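You operate a simulated robot arm through the tools that you are given. There is no shell and no other tool. Be economical: measure what you need, move in short steps, check, and stop when the job is done.

Carry out the task below with a simulated robot arm. There is one attempt and no reset: what you move stays moved.

TASK
Put the green tube end from the top of the dune bench on top of the black short spacer and the blue tube end on top of the square post.
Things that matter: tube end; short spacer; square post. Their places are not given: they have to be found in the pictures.

It is judged by the outcome, as a careful person would: the job done as asked, and still so three seconds after it is handed in. It fails if anything else is knocked over, pushed out of place, dropped, spilled or broken.

THE ROBOT
A 6-joint arm with a two-finger parallel gripper, fixed in place. Base frame: the origin is at the foot of the arm, x ahead of it, y to its left, z up; the work surface is at about z = 0. Lengths are in mm, angles in degrees, forces in N, time in s.
With the tool pointing down near the work surface it reaches from about 140 to 580 mm from the base axis. Its first joint turns from -66.0 to 66.0 degrees. Payload 2.1 kg.
Tool frame: the origin (TCP) lies between the finger pads and is the grasp point; the fingertips stand 30 mm ahead of it; z points along the fingers, y is the line along which they close. The gripper opens to 94 mm. The fingers are 28 mm wide and 10 mm thick; the gripper's body (50 by 96 mm) begins 55 mm behind the TCP.
Orientation is that of the tool frame in the base frame, as a unit quaternion [x, y, z, w]. With the fingers straight down and closing along the base's y, the tool's x points along the base's -x, its y along +y and its z along -z.

THE INTERFACE
- The arm moves only by the tool play_rows. Its argument "plan" is a list of rows, each an object (a shift or turn left out is 0, a gripper value left out holds the last) with "offset": the shift along the tool's x, y, z in mm, a list of three; "twist": the turn about the tool's z in degrees; "gripper": the opening, from 0 (shut) to 1 (fully open). In form: [{"offset": [dx, dy, dz], "twist": twist, "gripper": gripper}, ...]. A call has 1 to 20 rows; each row is the pose to reach, as a shift and turn from the pose commanded when the call began, along the tool's axes at that moment. A row lasts 0.2 s, in which the tool goes at most 50 mm and 8.6 degrees; a call with a longer step from one row to the next is refused whole, and so is a gripper value outside its range. A pose out of reach is approached as far as the arm can. The call stops where the force on the tool passes 40 N (or 10 N more than at its start, if that is more) or the arm is blocked; 0.2 s more then pass. The fingers move at their own pace (about 72 mm/s each) and stop on an object; they squeeze with about 21 N. The grip force told is the motor's: it shows also when the fingers shut on nothing. Time passes only in rows, and 0.2 s behind the last, so rows that repeat a pose let the fingers close. It gives the time, the measured TCP pose, the force on the tool (base axes), the opening and the grip force at its end, in the units of the frame above (readings bear some noise).
- Cameras (640 x 400 px; columns grow to the right, rows downward): "scene" is fixed at [68.7, -382.1, 507.1]; the picture's right is [0.74, -0.68, 0.00], its down [-0.36, -0.39, -0.85] and it looks along [0.57, 0.63, -0.53] (base axes); focal length 214 px, centre (320, 200). "wrist" rides on the gripper at [-37, 0, -58] in the tool frame; the picture's right is [0.00, -1.00, 0.00], its down [0.97, 0.00, -0.24] and it looks along [0.24, 0.00, 0.97] (tool axes); focal length 218 px, centre (320, 200).
- get_image(camera): a new picture of that camera. No time passes.
- point_at(camera, pixels): for up to 12 pixels [column, row] of the newest picture of that camera ("zoom" is the newest enlarged one), the place [x, y, z] in the base frame of the surface seen there, good to about 2 mm, but the place of the scene camera against the robot may be out by one fixed shift of up to 25 mm in any direction. No time passes.
- close_up(camera, box): a new picture of the part [left, top, right, bottom] of that camera's present view, enlarged. No time passes.
- hand_in(): hands the job in; it is judged then, once.

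Work in short steps. Measure before you move; look again where a grasp or a placing could have gone wrong, and mend it. You have 60 turns and 20 pictures in all, the two below and enlarged ones among them. Open the gripper and draw the arm clear of the work before you hand the job in, unless the task says otherwise; then end with one line.

The tools are called after ">>>" as a command line: name --argument value ..., lists and objects as JSON in quotes. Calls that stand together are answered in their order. play_rows: Moves the arm, as the interface text tells. Its arguments: {"type":"object","properties":{"plan":{"type":"array","items":{"type":"object","properties":{"offset":{"type":"array","items":{"type":"number"}},"twist":{"type":"number"},"gripper":{"type":"number"}}}}},"required":["plan"]} The other tools are called the same way: get_image (camera) takes a picture; point_at (camera, pixels) gives the place of the surface under pixels of a picture; close_up (camera, box) takes an enlarged picture of a part of a camera's view; hand_in () hands the job in.

At the start:

```text
time: 0.0
tool_pos: [237.5, -118.5, 414.9]
ee_rot: [0.0, 1.0, 0.0, 0.0]
wrist_force: [0.2, 0.0, 0.2]
opening: 93.9
grasp_force: 0.0
```

scene: 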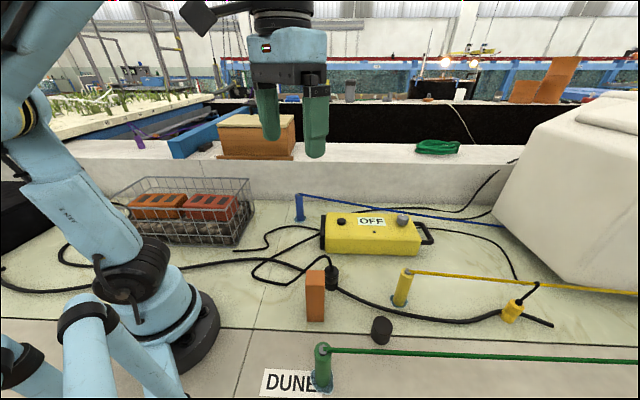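
wrist: 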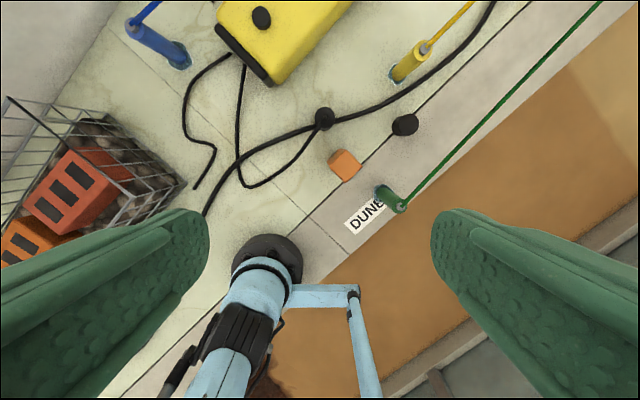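

The pictures show green (322,368), blue (299,208) and yellow tube ends, an orange square post (315,295) and a black spacer (381,330). I measure these and enlarge.

>>> close_up --camera "scene" --box '[240, 240, 480, 400]'

>>> close_up --camera "wrist" --box '[100, 0, 500, 250]'

>>> point_at --camera "wrist" --pixels '[[385, 190], [400, 205], [404, 124], [347, 159], [345, 170], [180, 60], [135, 22], [395, 75], [422, 47], [324, 118], [365, 215], [440, 165]]'

>>> point_at --camera "scene" --pixels '[[322, 349], [322, 370], [381, 322], [381, 335], [316, 275], [316, 300], [299, 198], [299, 212], [405, 274], [400, 300], [350, 195], [450, 354]]'

```text
2.50 times, centred on (360, 320) of scene
```

zoom: 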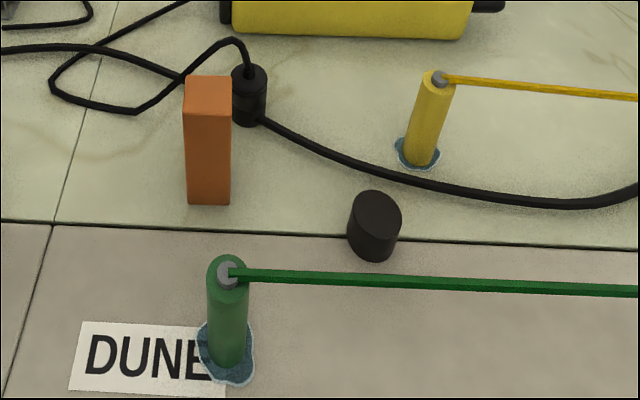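

```text
1.60 times, centred on (300, 125) of wrist
```

zoom: 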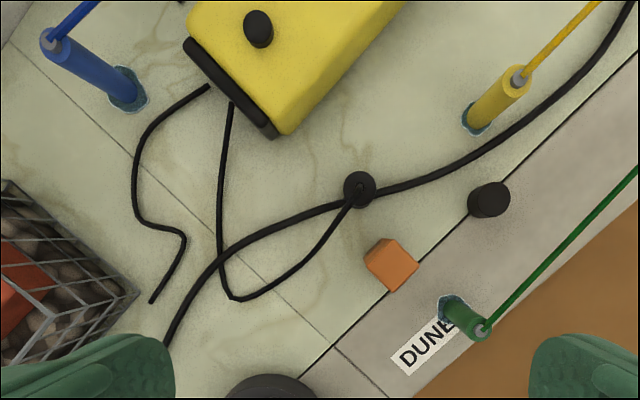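

```text
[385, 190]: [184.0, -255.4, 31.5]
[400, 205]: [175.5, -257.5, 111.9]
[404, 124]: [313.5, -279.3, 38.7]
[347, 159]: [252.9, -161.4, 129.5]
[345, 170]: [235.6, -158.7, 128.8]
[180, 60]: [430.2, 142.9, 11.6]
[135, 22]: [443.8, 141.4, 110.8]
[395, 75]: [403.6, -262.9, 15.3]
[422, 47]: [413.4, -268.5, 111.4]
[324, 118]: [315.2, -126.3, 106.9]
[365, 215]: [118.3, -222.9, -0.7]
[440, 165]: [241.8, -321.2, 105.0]
```

```text
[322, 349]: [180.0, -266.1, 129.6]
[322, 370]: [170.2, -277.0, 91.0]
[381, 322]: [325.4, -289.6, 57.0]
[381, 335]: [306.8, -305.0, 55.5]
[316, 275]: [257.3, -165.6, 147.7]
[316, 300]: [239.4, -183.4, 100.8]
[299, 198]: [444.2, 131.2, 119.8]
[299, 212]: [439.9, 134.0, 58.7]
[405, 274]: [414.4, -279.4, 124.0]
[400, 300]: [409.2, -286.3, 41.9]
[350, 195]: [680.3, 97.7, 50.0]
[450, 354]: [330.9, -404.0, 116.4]
```

Both cameras agree up to a scene shift of about (0,-10,+15); I'll trust the wrist one. Green tube is near (178,-256), top z≈112, with its hose heading about -41°. I move above it turned by 41° so the hose will run out between the fingers.

>>> play_rows --plan '[{"offset": [10, -23, 28], "twist": 7}, {"offset": [20, -46, 56], "twist": 14}, {"offset": [30, -69, 84], "twist": 21}, {"offset": [40, -92, 112], "twist": 28}, {"offset": [50, -115, 140], "twist": 35}, {"offset": [59.5, -137.5, 165], "twist": 41}, {"offset": [59.5, -137.5, 165], "twist": 41}]'

>>> get_image --camera "wrist"

```text
time: 1.6
tool_pos: [180.8, -256.0, 249.4]
ee_rot: [0.351, 0.936, 0.0, 0.0]
wrist_force: [0.7, -0.4, -0.3]
opening: 94.2
grasp_force: 0.0
```

```text
15 pictures are left
```

wrist: 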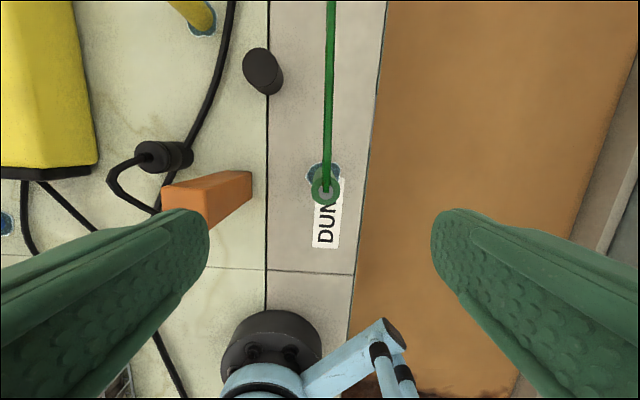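

The green tube is at (325,190) just below the gripper, with the hose running straight up the picture. I measure its edges and the targets.

>>> point_at --camera "wrist" --pixels '[[315, 190], [336, 190], [325, 199], [325, 202], [322, 172], [330, 100], [331, 10], [262, 65], [263, 82], [190, 205], [240, 185], [207, 5]]'

>>> close_up --camera "wrist" --box '[220, 30, 380, 250]'

```text
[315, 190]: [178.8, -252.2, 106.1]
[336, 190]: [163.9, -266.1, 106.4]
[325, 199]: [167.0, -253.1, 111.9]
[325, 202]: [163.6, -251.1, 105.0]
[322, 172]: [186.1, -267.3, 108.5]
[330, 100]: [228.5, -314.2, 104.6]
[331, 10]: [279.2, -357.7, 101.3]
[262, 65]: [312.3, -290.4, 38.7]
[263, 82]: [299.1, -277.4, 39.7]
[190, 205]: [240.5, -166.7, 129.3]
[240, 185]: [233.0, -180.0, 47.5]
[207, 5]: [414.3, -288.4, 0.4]
```

```text
1.82 times, centred on (300, 140) of wrist
```

zoom: 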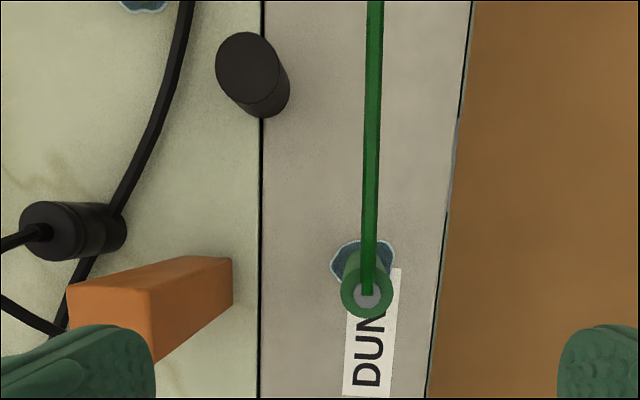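

Tube centre is about (172.5,-258), diameter ~24, top at 106. I shift over it and come down to z≈120 first to check the readings.

>>> play_rows --plan '[{"offset": [4, -5.5, 35]}, {"offset": [4, -5.5, 70]}, {"offset": [4, -5.5, 105]}, {"offset": [4, -5.5, 130]}, {"offset": [4, -5.5, 130]}, {"offset": [4, -5.5, 130]}]'

>>> get_image --camera "wrist"

```text
time: 3.0
tool_pos: [172.6, -257.6, 120.0]
ee_rot: [0.35, 0.937, -0.001, 0.0]
wrist_force: [0.5, -0.2, 0.3]
opening: 93.9
grasp_force: 0.0
```

```text
13 pictures are left
```

wrist: 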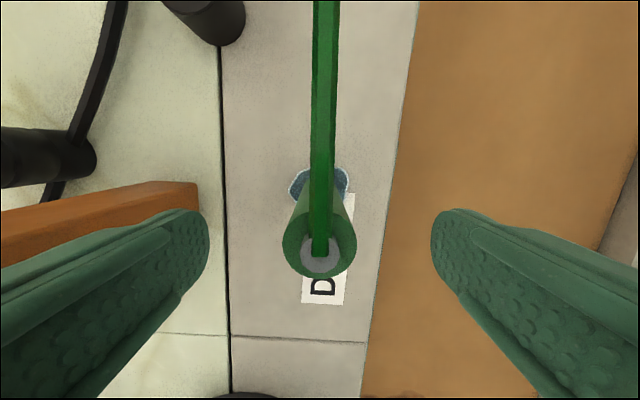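

The tube is centred (320,245), fingers clear of the post. I go down to z≈72 and close.

>>> play_rows --plan '[{"offset": [-1, 0, 25]}, {"offset": [-1, 0, 48]}, {"offset": [-1, 0, 48], "gripper": 0.0}, {"offset": [-1, 0, 48]}, {"offset": [-1, 0, 48]}, {"offset": [-1, 0, 48]}, {"offset": [-1, 0, 48]}]'

```text
time: 4.6
tool_pos: [175.2, -259.0, 73.1]
ee_rot: [0.35, 0.937, 0.0, 0.001]
wrist_force: [-0.5, -0.3, -0.9]
opening: 27.4
grasp_force: 21.2
```

Gripped at 27.4 mm wide. I lift a little to see whether it comes free and how the hose pulls.

>>> play_rows --plan '[{"offset": [-1, 0, 43]}, {"offset": [-1, 0, 35]}, {"offset": [-1, 0, 20]}, {"offset": [-1, 0, 5]}, {"offset": [-1, 0, -5]}, {"offset": [-1, 0, -15]}, {"offset": [-1, 0, -15]}]'

>>> get_image --camera "scene"

```text
time: 5.0
tool_pos: [175.0, -260.3, 47.5]
ee_rot: [0.35, 0.937, 0.002, -0.002]
wrist_force: [-1.8, 6.4, 130.2]
opening: 27.6
grasp_force: 20.6
stopped in row 1: the force on the tool passed its limit (the readings are from after the stop); the commanded pose is now the measured one
```

```text
12 pictures are left
```

scene: 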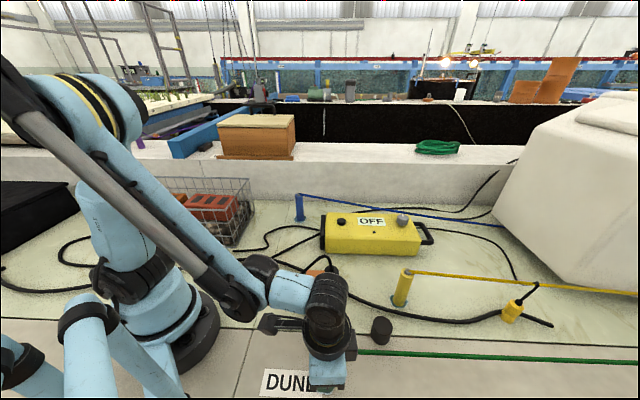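

My error: rows are counted from this call's start, so that pressed down, until the gripper body met the tube top. I open a little, go back up to z≈73 with small steps and look.

>>> play_rows --plan '[{"offset": [0, 0, -2]}, {"offset": [0, 0, -3], "gripper": 0.5}, {"offset": [0, 0, -3]}, {"offset": [0, 0, -14]}, {"offset": [0, 0, -26]}, {"offset": [0, 0, -50]}, {"offset": [0, 0, -72]}, {"offset": [0, 0, -72]}]'

>>> get_image --camera "wrist"

```text
time: 6.8
tool_pos: [177.1, -260.0, 116.7]
ee_rot: [0.35, 0.937, 0.002, -0.002]
wrist_force: [0.1, -0.3, 0.2]
opening: 46.9
grasp_force: 0.0
```

```text
11 pictures are left
```

wrist: 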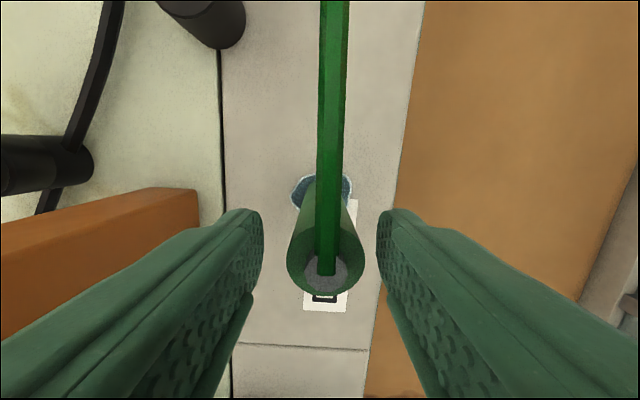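

The tube still stands in its place (325,262). I re-centre (+3,-1.5), go down 44 to z≈73 and close.

>>> play_rows --plan '[{"offset": [3, -1.5, 0]}, {"offset": [3, -1.5, 22]}, {"offset": [3, -1.5, 44]}, {"offset": [3, -1.5, 44], "gripper": 0.0}, {"offset": [3, -1.5, 44]}, {"offset": [3, -1.5, 44]}, {"offset": [3, -1.5, 44]}]'

>>> play_rows --plan '[{"offset": [0, 0, -3]}, {"offset": [0, 0, -8]}, {"offset": [0, 0, -15]}, {"offset": [0, 0, -22]}, {"offset": [0, 0, -30]}, {"offset": [0, 0, -30]}]'

>>> get_image --camera "wrist"

```text
time: 8.4
tool_pos: [174.8, -259.9, 74.1]
ee_rot: [0.35, 0.937, 0.002, -0.001]
wrist_force: [-0.6, -0.1, 0.7]
opening: 27.4
grasp_force: 21.1
```

```text
time: 9.8
tool_pos: [171.2, -260.9, 102.7]
ee_rot: [0.351, 0.937, 0.002, -0.002]
wrist_force: [0.0, -0.3, -0.5]
opening: 27.3
grasp_force: 20.6
```

```text
10 pictures are left
```

wrist: 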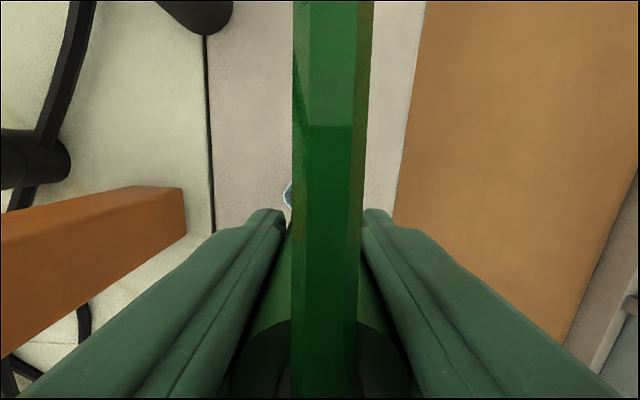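

It came free with no pull from the hose. I lift to z≈150 and go to a spot beside the spacer from which the wrist camera sees it left of the hose.

>>> play_rows --plan '[{"offset": [0, 0, -24]}, {"offset": [0, 0, -48]}, {"offset": [-18, 1.5, -48]}, {"offset": [-36, 3, -48]}, {"offset": [-55, 4.7, -48]}, {"offset": [-74, 6.4, -48]}, {"offset": [-92, 8, -48]}, {"offset": [-110, 9.5, -48]}, {"offset": [-110, 9.5, -48]}, {"offset": [-110, 9.5, -48]}]'

>>> get_image --camera "wrist"

```text
time: 12.0
tool_pos: [263.0, -323.9, 149.4]
ee_rot: [0.35, 0.937, 0.002, -0.003]
wrist_force: [-0.1, -0.9, -0.4]
opening: 27.1
grasp_force: 20.5
```

```text
9 pictures are left
```

wrist: 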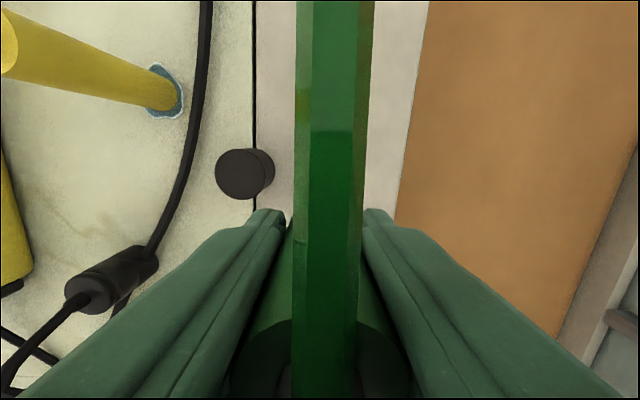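

Spacer top disc is clear, centre about (240,174). I measure it.

>>> point_at --camera "wrist" --pixels '[[240, 174], [218, 174], [262, 174], [240, 153], [240, 195], [245, 174], [236, 170]]'

```text
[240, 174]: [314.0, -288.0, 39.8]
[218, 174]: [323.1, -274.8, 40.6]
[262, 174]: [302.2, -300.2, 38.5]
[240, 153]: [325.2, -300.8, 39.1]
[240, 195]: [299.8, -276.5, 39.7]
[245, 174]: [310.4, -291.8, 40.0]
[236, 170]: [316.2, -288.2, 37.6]
```

Spacer centre is (313,-288), top z≈39.5. I move over it (tool shift -14.7, +60.8) and lower to just above contact (TCP ≈117).

>>> play_rows --plan '[{"offset": [-4, 16, 0]}, {"offset": [-8, 32, 0]}, {"offset": [-12, 48, 0]}, {"offset": [-14.7, 60.8, 0]}, {"offset": [-14.7, 60.8, 0]}, {"offset": [-14.7, 60.8, 12]}, {"offset": [-14.7, 60.8, 24]}, {"offset": [-14.7, 60.8, 32]}, {"offset": [-14.7, 60.8, 32]}, {"offset": [-14.7, 60.8, 32]}]'

>>> close_up --camera "scene" --box '[300, 230, 460, 350]'

```text
time: 14.2
tool_pos: [312.1, -288.4, 119.1]
ee_rot: [0.351, 0.936, 0.001, -0.002]
wrist_force: [-0.8, 0.1, -0.7]
opening: 27.4
grasp_force: 21.3
```

```text
3.33 times, centred on (380, 290) of scene
```

zoom: 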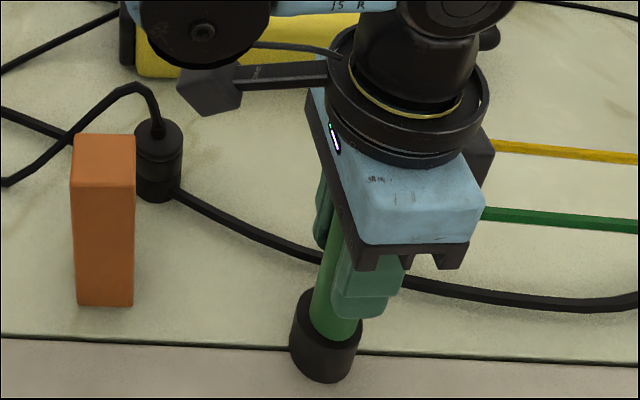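

The tube bottom is over the spacer. I lower in 1 mm steps and read the force.

>>> play_rows --plan '[{"offset": [0, 0, 1]}, {"offset": [0, 0, 2]}, {"offset": [0, 0, 3]}, {"offset": [0, 0, 4]}, {"offset": [0, 0, 4]}]'

```text
time: 15.4
tool_pos: [312.4, -288.8, 115.0]
ee_rot: [0.35, 0.937, 0.002, -0.001]
wrist_force: [-0.6, 0.7, -1.1]
opening: 27.1
grasp_force: 21.2
```

>>> play_rows --plan '[{"offset": [0, 0, 0.7]}, {"offset": [0, 0, 1.4]}, {"offset": [0, 0, 2]}, {"offset": [0, 0, 2]}]'

```text
time: 16.4
tool_pos: [311.0, -289.1, 113.1]
ee_rot: [0.35, 0.937, 0.002, -0.002]
wrist_force: [0.6, 0.5, 16.3]
opening: 27.4
grasp_force: 20.7
```

Contact (16 N). I ease off slightly, open, and rise straight up.

>>> play_rows --plan '[{"offset": [0, 0, -0.5]}, {"offset": [0, 0, -0.5], "gripper": 0.6}, {"offset": [0, 0, -0.5]}, {"offset": [0, 0, -0.5]}, {"offset": [0, 0, -20]}, {"offset": [0, 0, -50]}, {"offset": [0, 0, -90]}, {"offset": [0, 0, -130]}, {"offset": [0, 0, -130]}]'

>>> get_image --camera "wrist"

```text
time: 18.4
tool_pos: [312.0, -287.6, 241.4]
ee_rot: [0.35, 0.937, 0.002, -0.002]
wrist_force: [0.7, 0.6, 0.0]
opening: 56.3
grasp_force: 0.0
```

```text
7 pictures are left
```

wrist: 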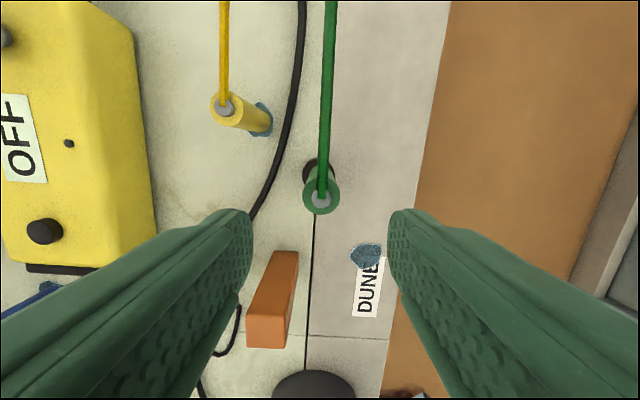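

Green stands on the spacer (321,190). Now I rise to z≈300, cross to above the blue tube near (443,141) and turn back by 41°.

>>> play_rows --plan '[{"offset": [0, 0, -30]}, {"offset": [0, 0, -60]}, {"offset": [15.3, 34.1, -60], "twist": -3.4}, {"offset": [30.5, 68.2, -60], "twist": -6.8}, {"offset": [45.8, 102.4, -60], "twist": -10.3}, {"offset": [61, 136.5, -60], "twist": -13.7}, {"offset": [76.3, 170.6, -60], "twist": -17.1}, {"offset": [91.6, 204.7, -60], "twist": -20.5}, {"offset": [106.8, 238.8, -60], "twist": -24}, {"offset": [122, 273, -60], "twist": -27.4}, {"offset": [137.3, 307, -60], "twist": -30.8}, {"offset": [152.6, 341, -60], "twist": -34.2}, {"offset": [167.8, 375.3, -60], "twist": -37.6}, {"offset": [183.1, 409.4, -60], "twist": -41}, {"offset": [183.1, 409.4, -30], "twist": -41}, {"offset": [183.1, 409.4, 0], "twist": -41}, {"offset": [183.1, 409.4, 0], "twist": -41}]'

>>> get_image --camera "wrist"

```text
time: 22.0
tool_pos: [442.5, 141.3, 242.6]
ee_rot: [-0.001, 1.0, 0.003, -0.001]
wrist_force: [0.1, -0.1, -0.1]
opening: 56.4
grasp_force: 0.1
```

```text
6 pictures are left
```

wrist: 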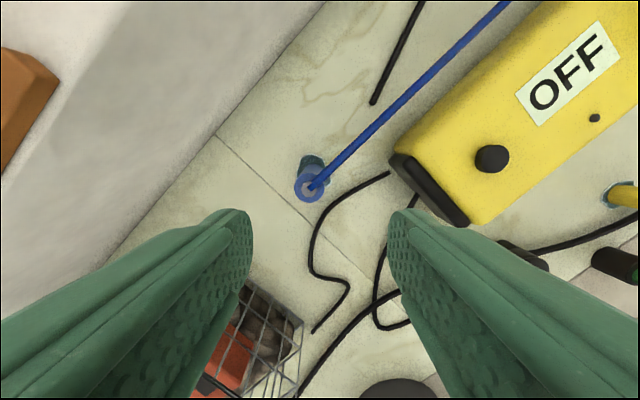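

The blue tube top is at (308,188); its hose heads up-right around -43°. I measure it, the hose, and the near yellow box corner.

>>> point_at --camera "wrist" --pixels '[[297, 188], [320, 190], [308, 199], [312, 165], [400, 101], [480, 26], [392, 160], [400, 150], [412, 168], [485, 215], [308, 188], [560, 180]]'

```text
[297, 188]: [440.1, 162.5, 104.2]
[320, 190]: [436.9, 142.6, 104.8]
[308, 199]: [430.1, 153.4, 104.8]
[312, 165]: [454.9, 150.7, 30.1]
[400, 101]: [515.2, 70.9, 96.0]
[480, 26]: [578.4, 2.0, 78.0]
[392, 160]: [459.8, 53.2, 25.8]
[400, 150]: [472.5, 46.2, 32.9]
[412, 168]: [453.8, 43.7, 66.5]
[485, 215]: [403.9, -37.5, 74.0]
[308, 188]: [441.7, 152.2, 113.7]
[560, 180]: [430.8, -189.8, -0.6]
```

Blue axis is about (439.5,152), hose at about -46°, box 100 mm away. I shift over it, turn 45°, open to 0.85 and lower to z≈122.

>>> play_rows --plan '[{"offset": [3, 10.7, 0], "twist": 8, "gripper": 0.85}, {"offset": [3, 10.7, 10], "twist": 16}, {"offset": [3, 10.7, 20], "twist": 24}, {"offset": [3, 10.7, 30], "twist": 32}, {"offset": [3, 10.7, 50], "twist": 40}, {"offset": [3, 10.7, 80], "twist": 45}, {"offset": [3, 10.7, 105], "twist": 45}, {"offset": [3, 10.7, 120], "twist": 45}, {"offset": [3, 10.7, 120], "twist": 45}]'

>>> get_image --camera "wrist"

```text
time: 24.0
tool_pos: [439.8, 150.6, 124.3]
ee_rot: [0.383, 0.924, 0.003, -0.002]
wrist_force: [-0.2, -0.1, -0.5]
opening: 79.8
grasp_force: 0.1
```

```text
5 pictures are left
```

wrist: 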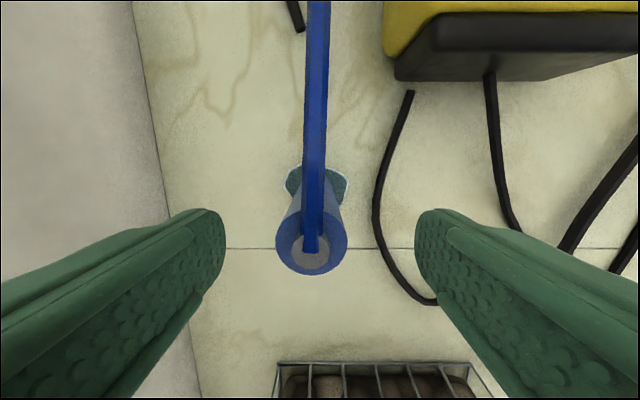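

Tube at (312,240): shift (-2,+3), down 50 to z≈74, and close.

>>> play_rows --plan '[{"offset": [-2, 3, 0]}, {"offset": [-2, 3, 20]}, {"offset": [-2, 3, 40]}, {"offset": [-2, 3, 50]}, {"offset": [-2, 3, 50], "gripper": 0.0}, {"offset": [-2, 3, 50]}, {"offset": [-2, 3, 50]}, {"offset": [-2, 3, 50]}, {"offset": [-2, 3, 50]}]'

>>> play_rows --plan '[{"offset": [0, 0, -3]}, {"offset": [0, 0, -8]}, {"offset": [0, 0, -15]}, {"offset": [0, 0, -25]}, {"offset": [0, 0, -40]}, {"offset": [0, 0, -40]}]'

```text
time: 26.0
tool_pos: [443.2, 152.1, 73.2]
ee_rot: [0.382, 0.924, 0.002, -0.002]
wrist_force: [0.1, -0.7, -0.2]
opening: 27.3
grasp_force: 20.9
```

```text
time: 27.4
tool_pos: [444.8, 150.4, 114.5]
ee_rot: [0.382, 0.924, 0.002, -0.002]
wrist_force: [-0.7, -0.1, -0.2]
opening: 27.3
grasp_force: 20.7
```

Blue is free and held. I lift to z≈270 and travel over the box to (268,-85), from where the post should show on the right of the wrist view.

>>> play_rows --plan '[{"offset": [0, 0, -30]}, {"offset": [0, 0, -62]}, {"offset": [0, 0, -94]}, {"offset": [0, 0, -126]}, {"offset": [0, 0, -156]}, {"offset": [-4.3, -29, -156]}, {"offset": [-8.6, -58, -156]}, {"offset": [-12.8, -87, -156]}, {"offset": [-17, -116, -156]}, {"offset": [-21.4, -145.6, -156]}, {"offset": [-25.7, -175, -156]}, {"offset": [-30, -204, -156]}, {"offset": [-34.2, -233, -156]}, {"offset": [-38.5, -262, -156]}, {"offset": [-42.8, -291, -156]}, {"offset": [-42.8, -291, -156]}, {"offset": [-42.8, -291, -156]}]'

>>> get_image --camera "wrist"

```text
time: 31.0
tool_pos: [267.0, -87.0, 269.4]
ee_rot: [0.383, 0.924, 0.002, -0.002]
wrist_force: [0.4, 0.3, -0.8]
opening: 27.4
grasp_force: 21.3
```

```text
4 pictures are left
```

wrist: 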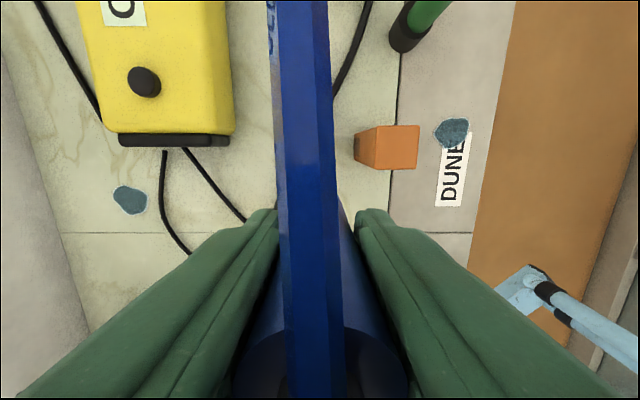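

The post's top face is clear at about (404,147). I measure its corners and centre.

>>> point_at --camera "wrist" --pixels '[[404, 147], [392, 130], [416, 129], [414, 166], [391, 164], [404, 128], [404, 167], [390, 147], [417, 147], [384, 147]]'

>>> close_up --camera "wrist" --box '[340, 100, 452, 190]'

```text
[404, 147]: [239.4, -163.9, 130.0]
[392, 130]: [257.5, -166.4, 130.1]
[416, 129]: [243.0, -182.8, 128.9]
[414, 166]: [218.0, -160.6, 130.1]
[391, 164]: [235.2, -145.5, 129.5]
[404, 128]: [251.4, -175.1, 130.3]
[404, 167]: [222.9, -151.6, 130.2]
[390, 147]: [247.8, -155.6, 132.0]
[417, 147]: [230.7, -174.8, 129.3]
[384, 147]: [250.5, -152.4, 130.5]
```

```text
4.44 times, centred on (396, 145) of wrist
```

zoom: 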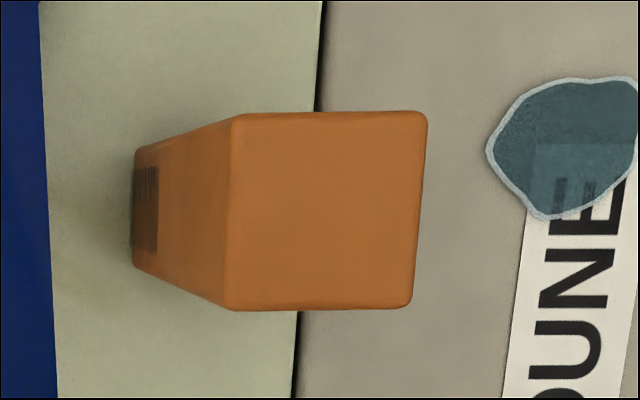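

Post top centre is (243,-160), a 40 mm square, z≈130. I move (-35.7,-69.3) over it and lower to TCP ≈209, just above contact.

>>> play_rows --plan '[{"offset": [-9, -17.3, 0]}, {"offset": [-18, -34.6, 0]}, {"offset": [-27, -52, 0]}, {"offset": [-35.7, -69.3, 0]}, {"offset": [-35.7, -69.3, 0]}, {"offset": [-35.7, -69.3, 15]}, {"offset": [-35.7, -69.3, 30]}, {"offset": [-35.7, -69.3, 45]}, {"offset": [-35.7, -69.3, 59]}, {"offset": [-35.7, -69.3, 59]}, {"offset": [-35.7, -69.3, 59]}]'

>>> close_up --camera "scene" --box '[240, 190, 440, 350]'

```text
time: 33.4
tool_pos: [243.8, -158.0, 211.3]
ee_rot: [0.382, 0.924, 0.002, -0.001]
wrist_force: [-0.4, 0.2, -0.7]
opening: 27.4
grasp_force: 21.2
```

```text
2.50 times, centred on (340, 270) of scene
```

zoom: 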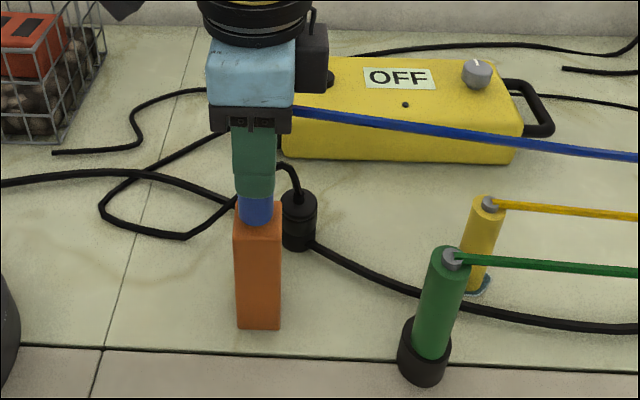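

Well aligned over the post; green stands fine. I lower slowly to contact.

>>> play_rows --plan '[{"offset": [0, 0, 1]}, {"offset": [0, 0, 2]}, {"offset": [0, 0, 3]}, {"offset": [0, 0, 4]}, {"offset": [0, 0, 4]}]'

```text
time: 34.6
tool_pos: [245.9, -158.9, 207.3]
ee_rot: [0.383, 0.924, 0.001, -0.002]
wrist_force: [0.5, -0.5, -0.1]
opening: 27.5
grasp_force: 20.8
```

>>> play_rows --plan '[{"offset": [0, 0, 0.8]}, {"offset": [0, 0, 1.6]}, {"offset": [0, 0, 2.4]}, {"offset": [0, 0, 2.4]}]'

```text
time: 35.6
tool_pos: [244.6, -159.2, 206.1]
ee_rot: [0.383, 0.924, 0.002, -0.001]
wrist_force: [-0.7, -0.2, 0.4]
opening: 27.2
grasp_force: 21.1
```

>>> play_rows --plan '[{"offset": [0, 0, 0.6]}, {"offset": [0, 0, 1.2]}, {"offset": [0, 0, 1.8]}, {"offset": [0, 0, 1.8]}]'

```text
time: 36.6
tool_pos: [244.2, -158.3, 202.4]
ee_rot: [0.382, 0.924, 0.002, -0.003]
wrist_force: [-1.3, -1.5, 17.3]
opening: 27.6
grasp_force: 21.1
```

Contact (17 N). I ease off 0.5 mm, open, and rise straight up well clear.

>>> play_rows --plan '[{"offset": [0, 0, -0.5]}, {"offset": [0, 0, -0.5], "gripper": 0.6}, {"offset": [0, 0, -0.5]}, {"offset": [0, 0, -0.5]}, {"offset": [0, 0, -15]}, {"offset": [0, 0, -40]}, {"offset": [0, 0, -75]}, {"offset": [0, 0, -115]}, {"offset": [0, 0, -150]}, {"offset": [0, 0, -150]}, {"offset": [0, 0, -150]}]'

>>> get_image --camera "scene"

```text
time: 39.0
tool_pos: [245.1, -158.0, 353.9]
ee_rot: [0.383, 0.924, 0.002, -0.002]
wrist_force: [-0.4, -0.4, 0.5]
opening: 56.4
grasp_force: 0.0
```

```text
1 pictures are left
```

scene: 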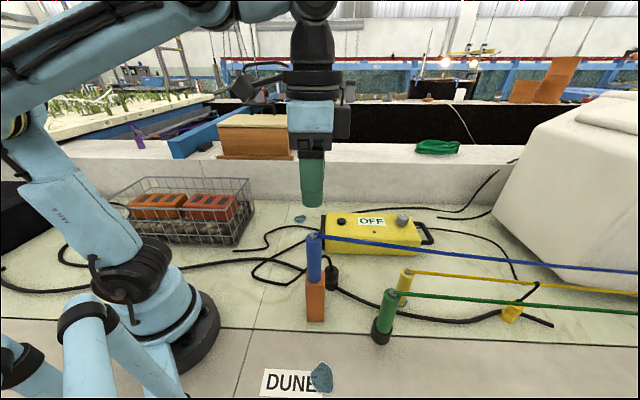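

Both tube ends are in place: blue stands on the post (314,258) and green on the spacer (386,315). Nothing else has moved, and the gripper is open and clear.

>>> hand_in

```text
The job is handed in.
```

The green tube end is on the black short spacer and the blue tube end is on the square post. In the last picture both stood upright and nothing else had moved; while gripping the green one I pressed down on it by mistake (about 130 N), with no damage visible.
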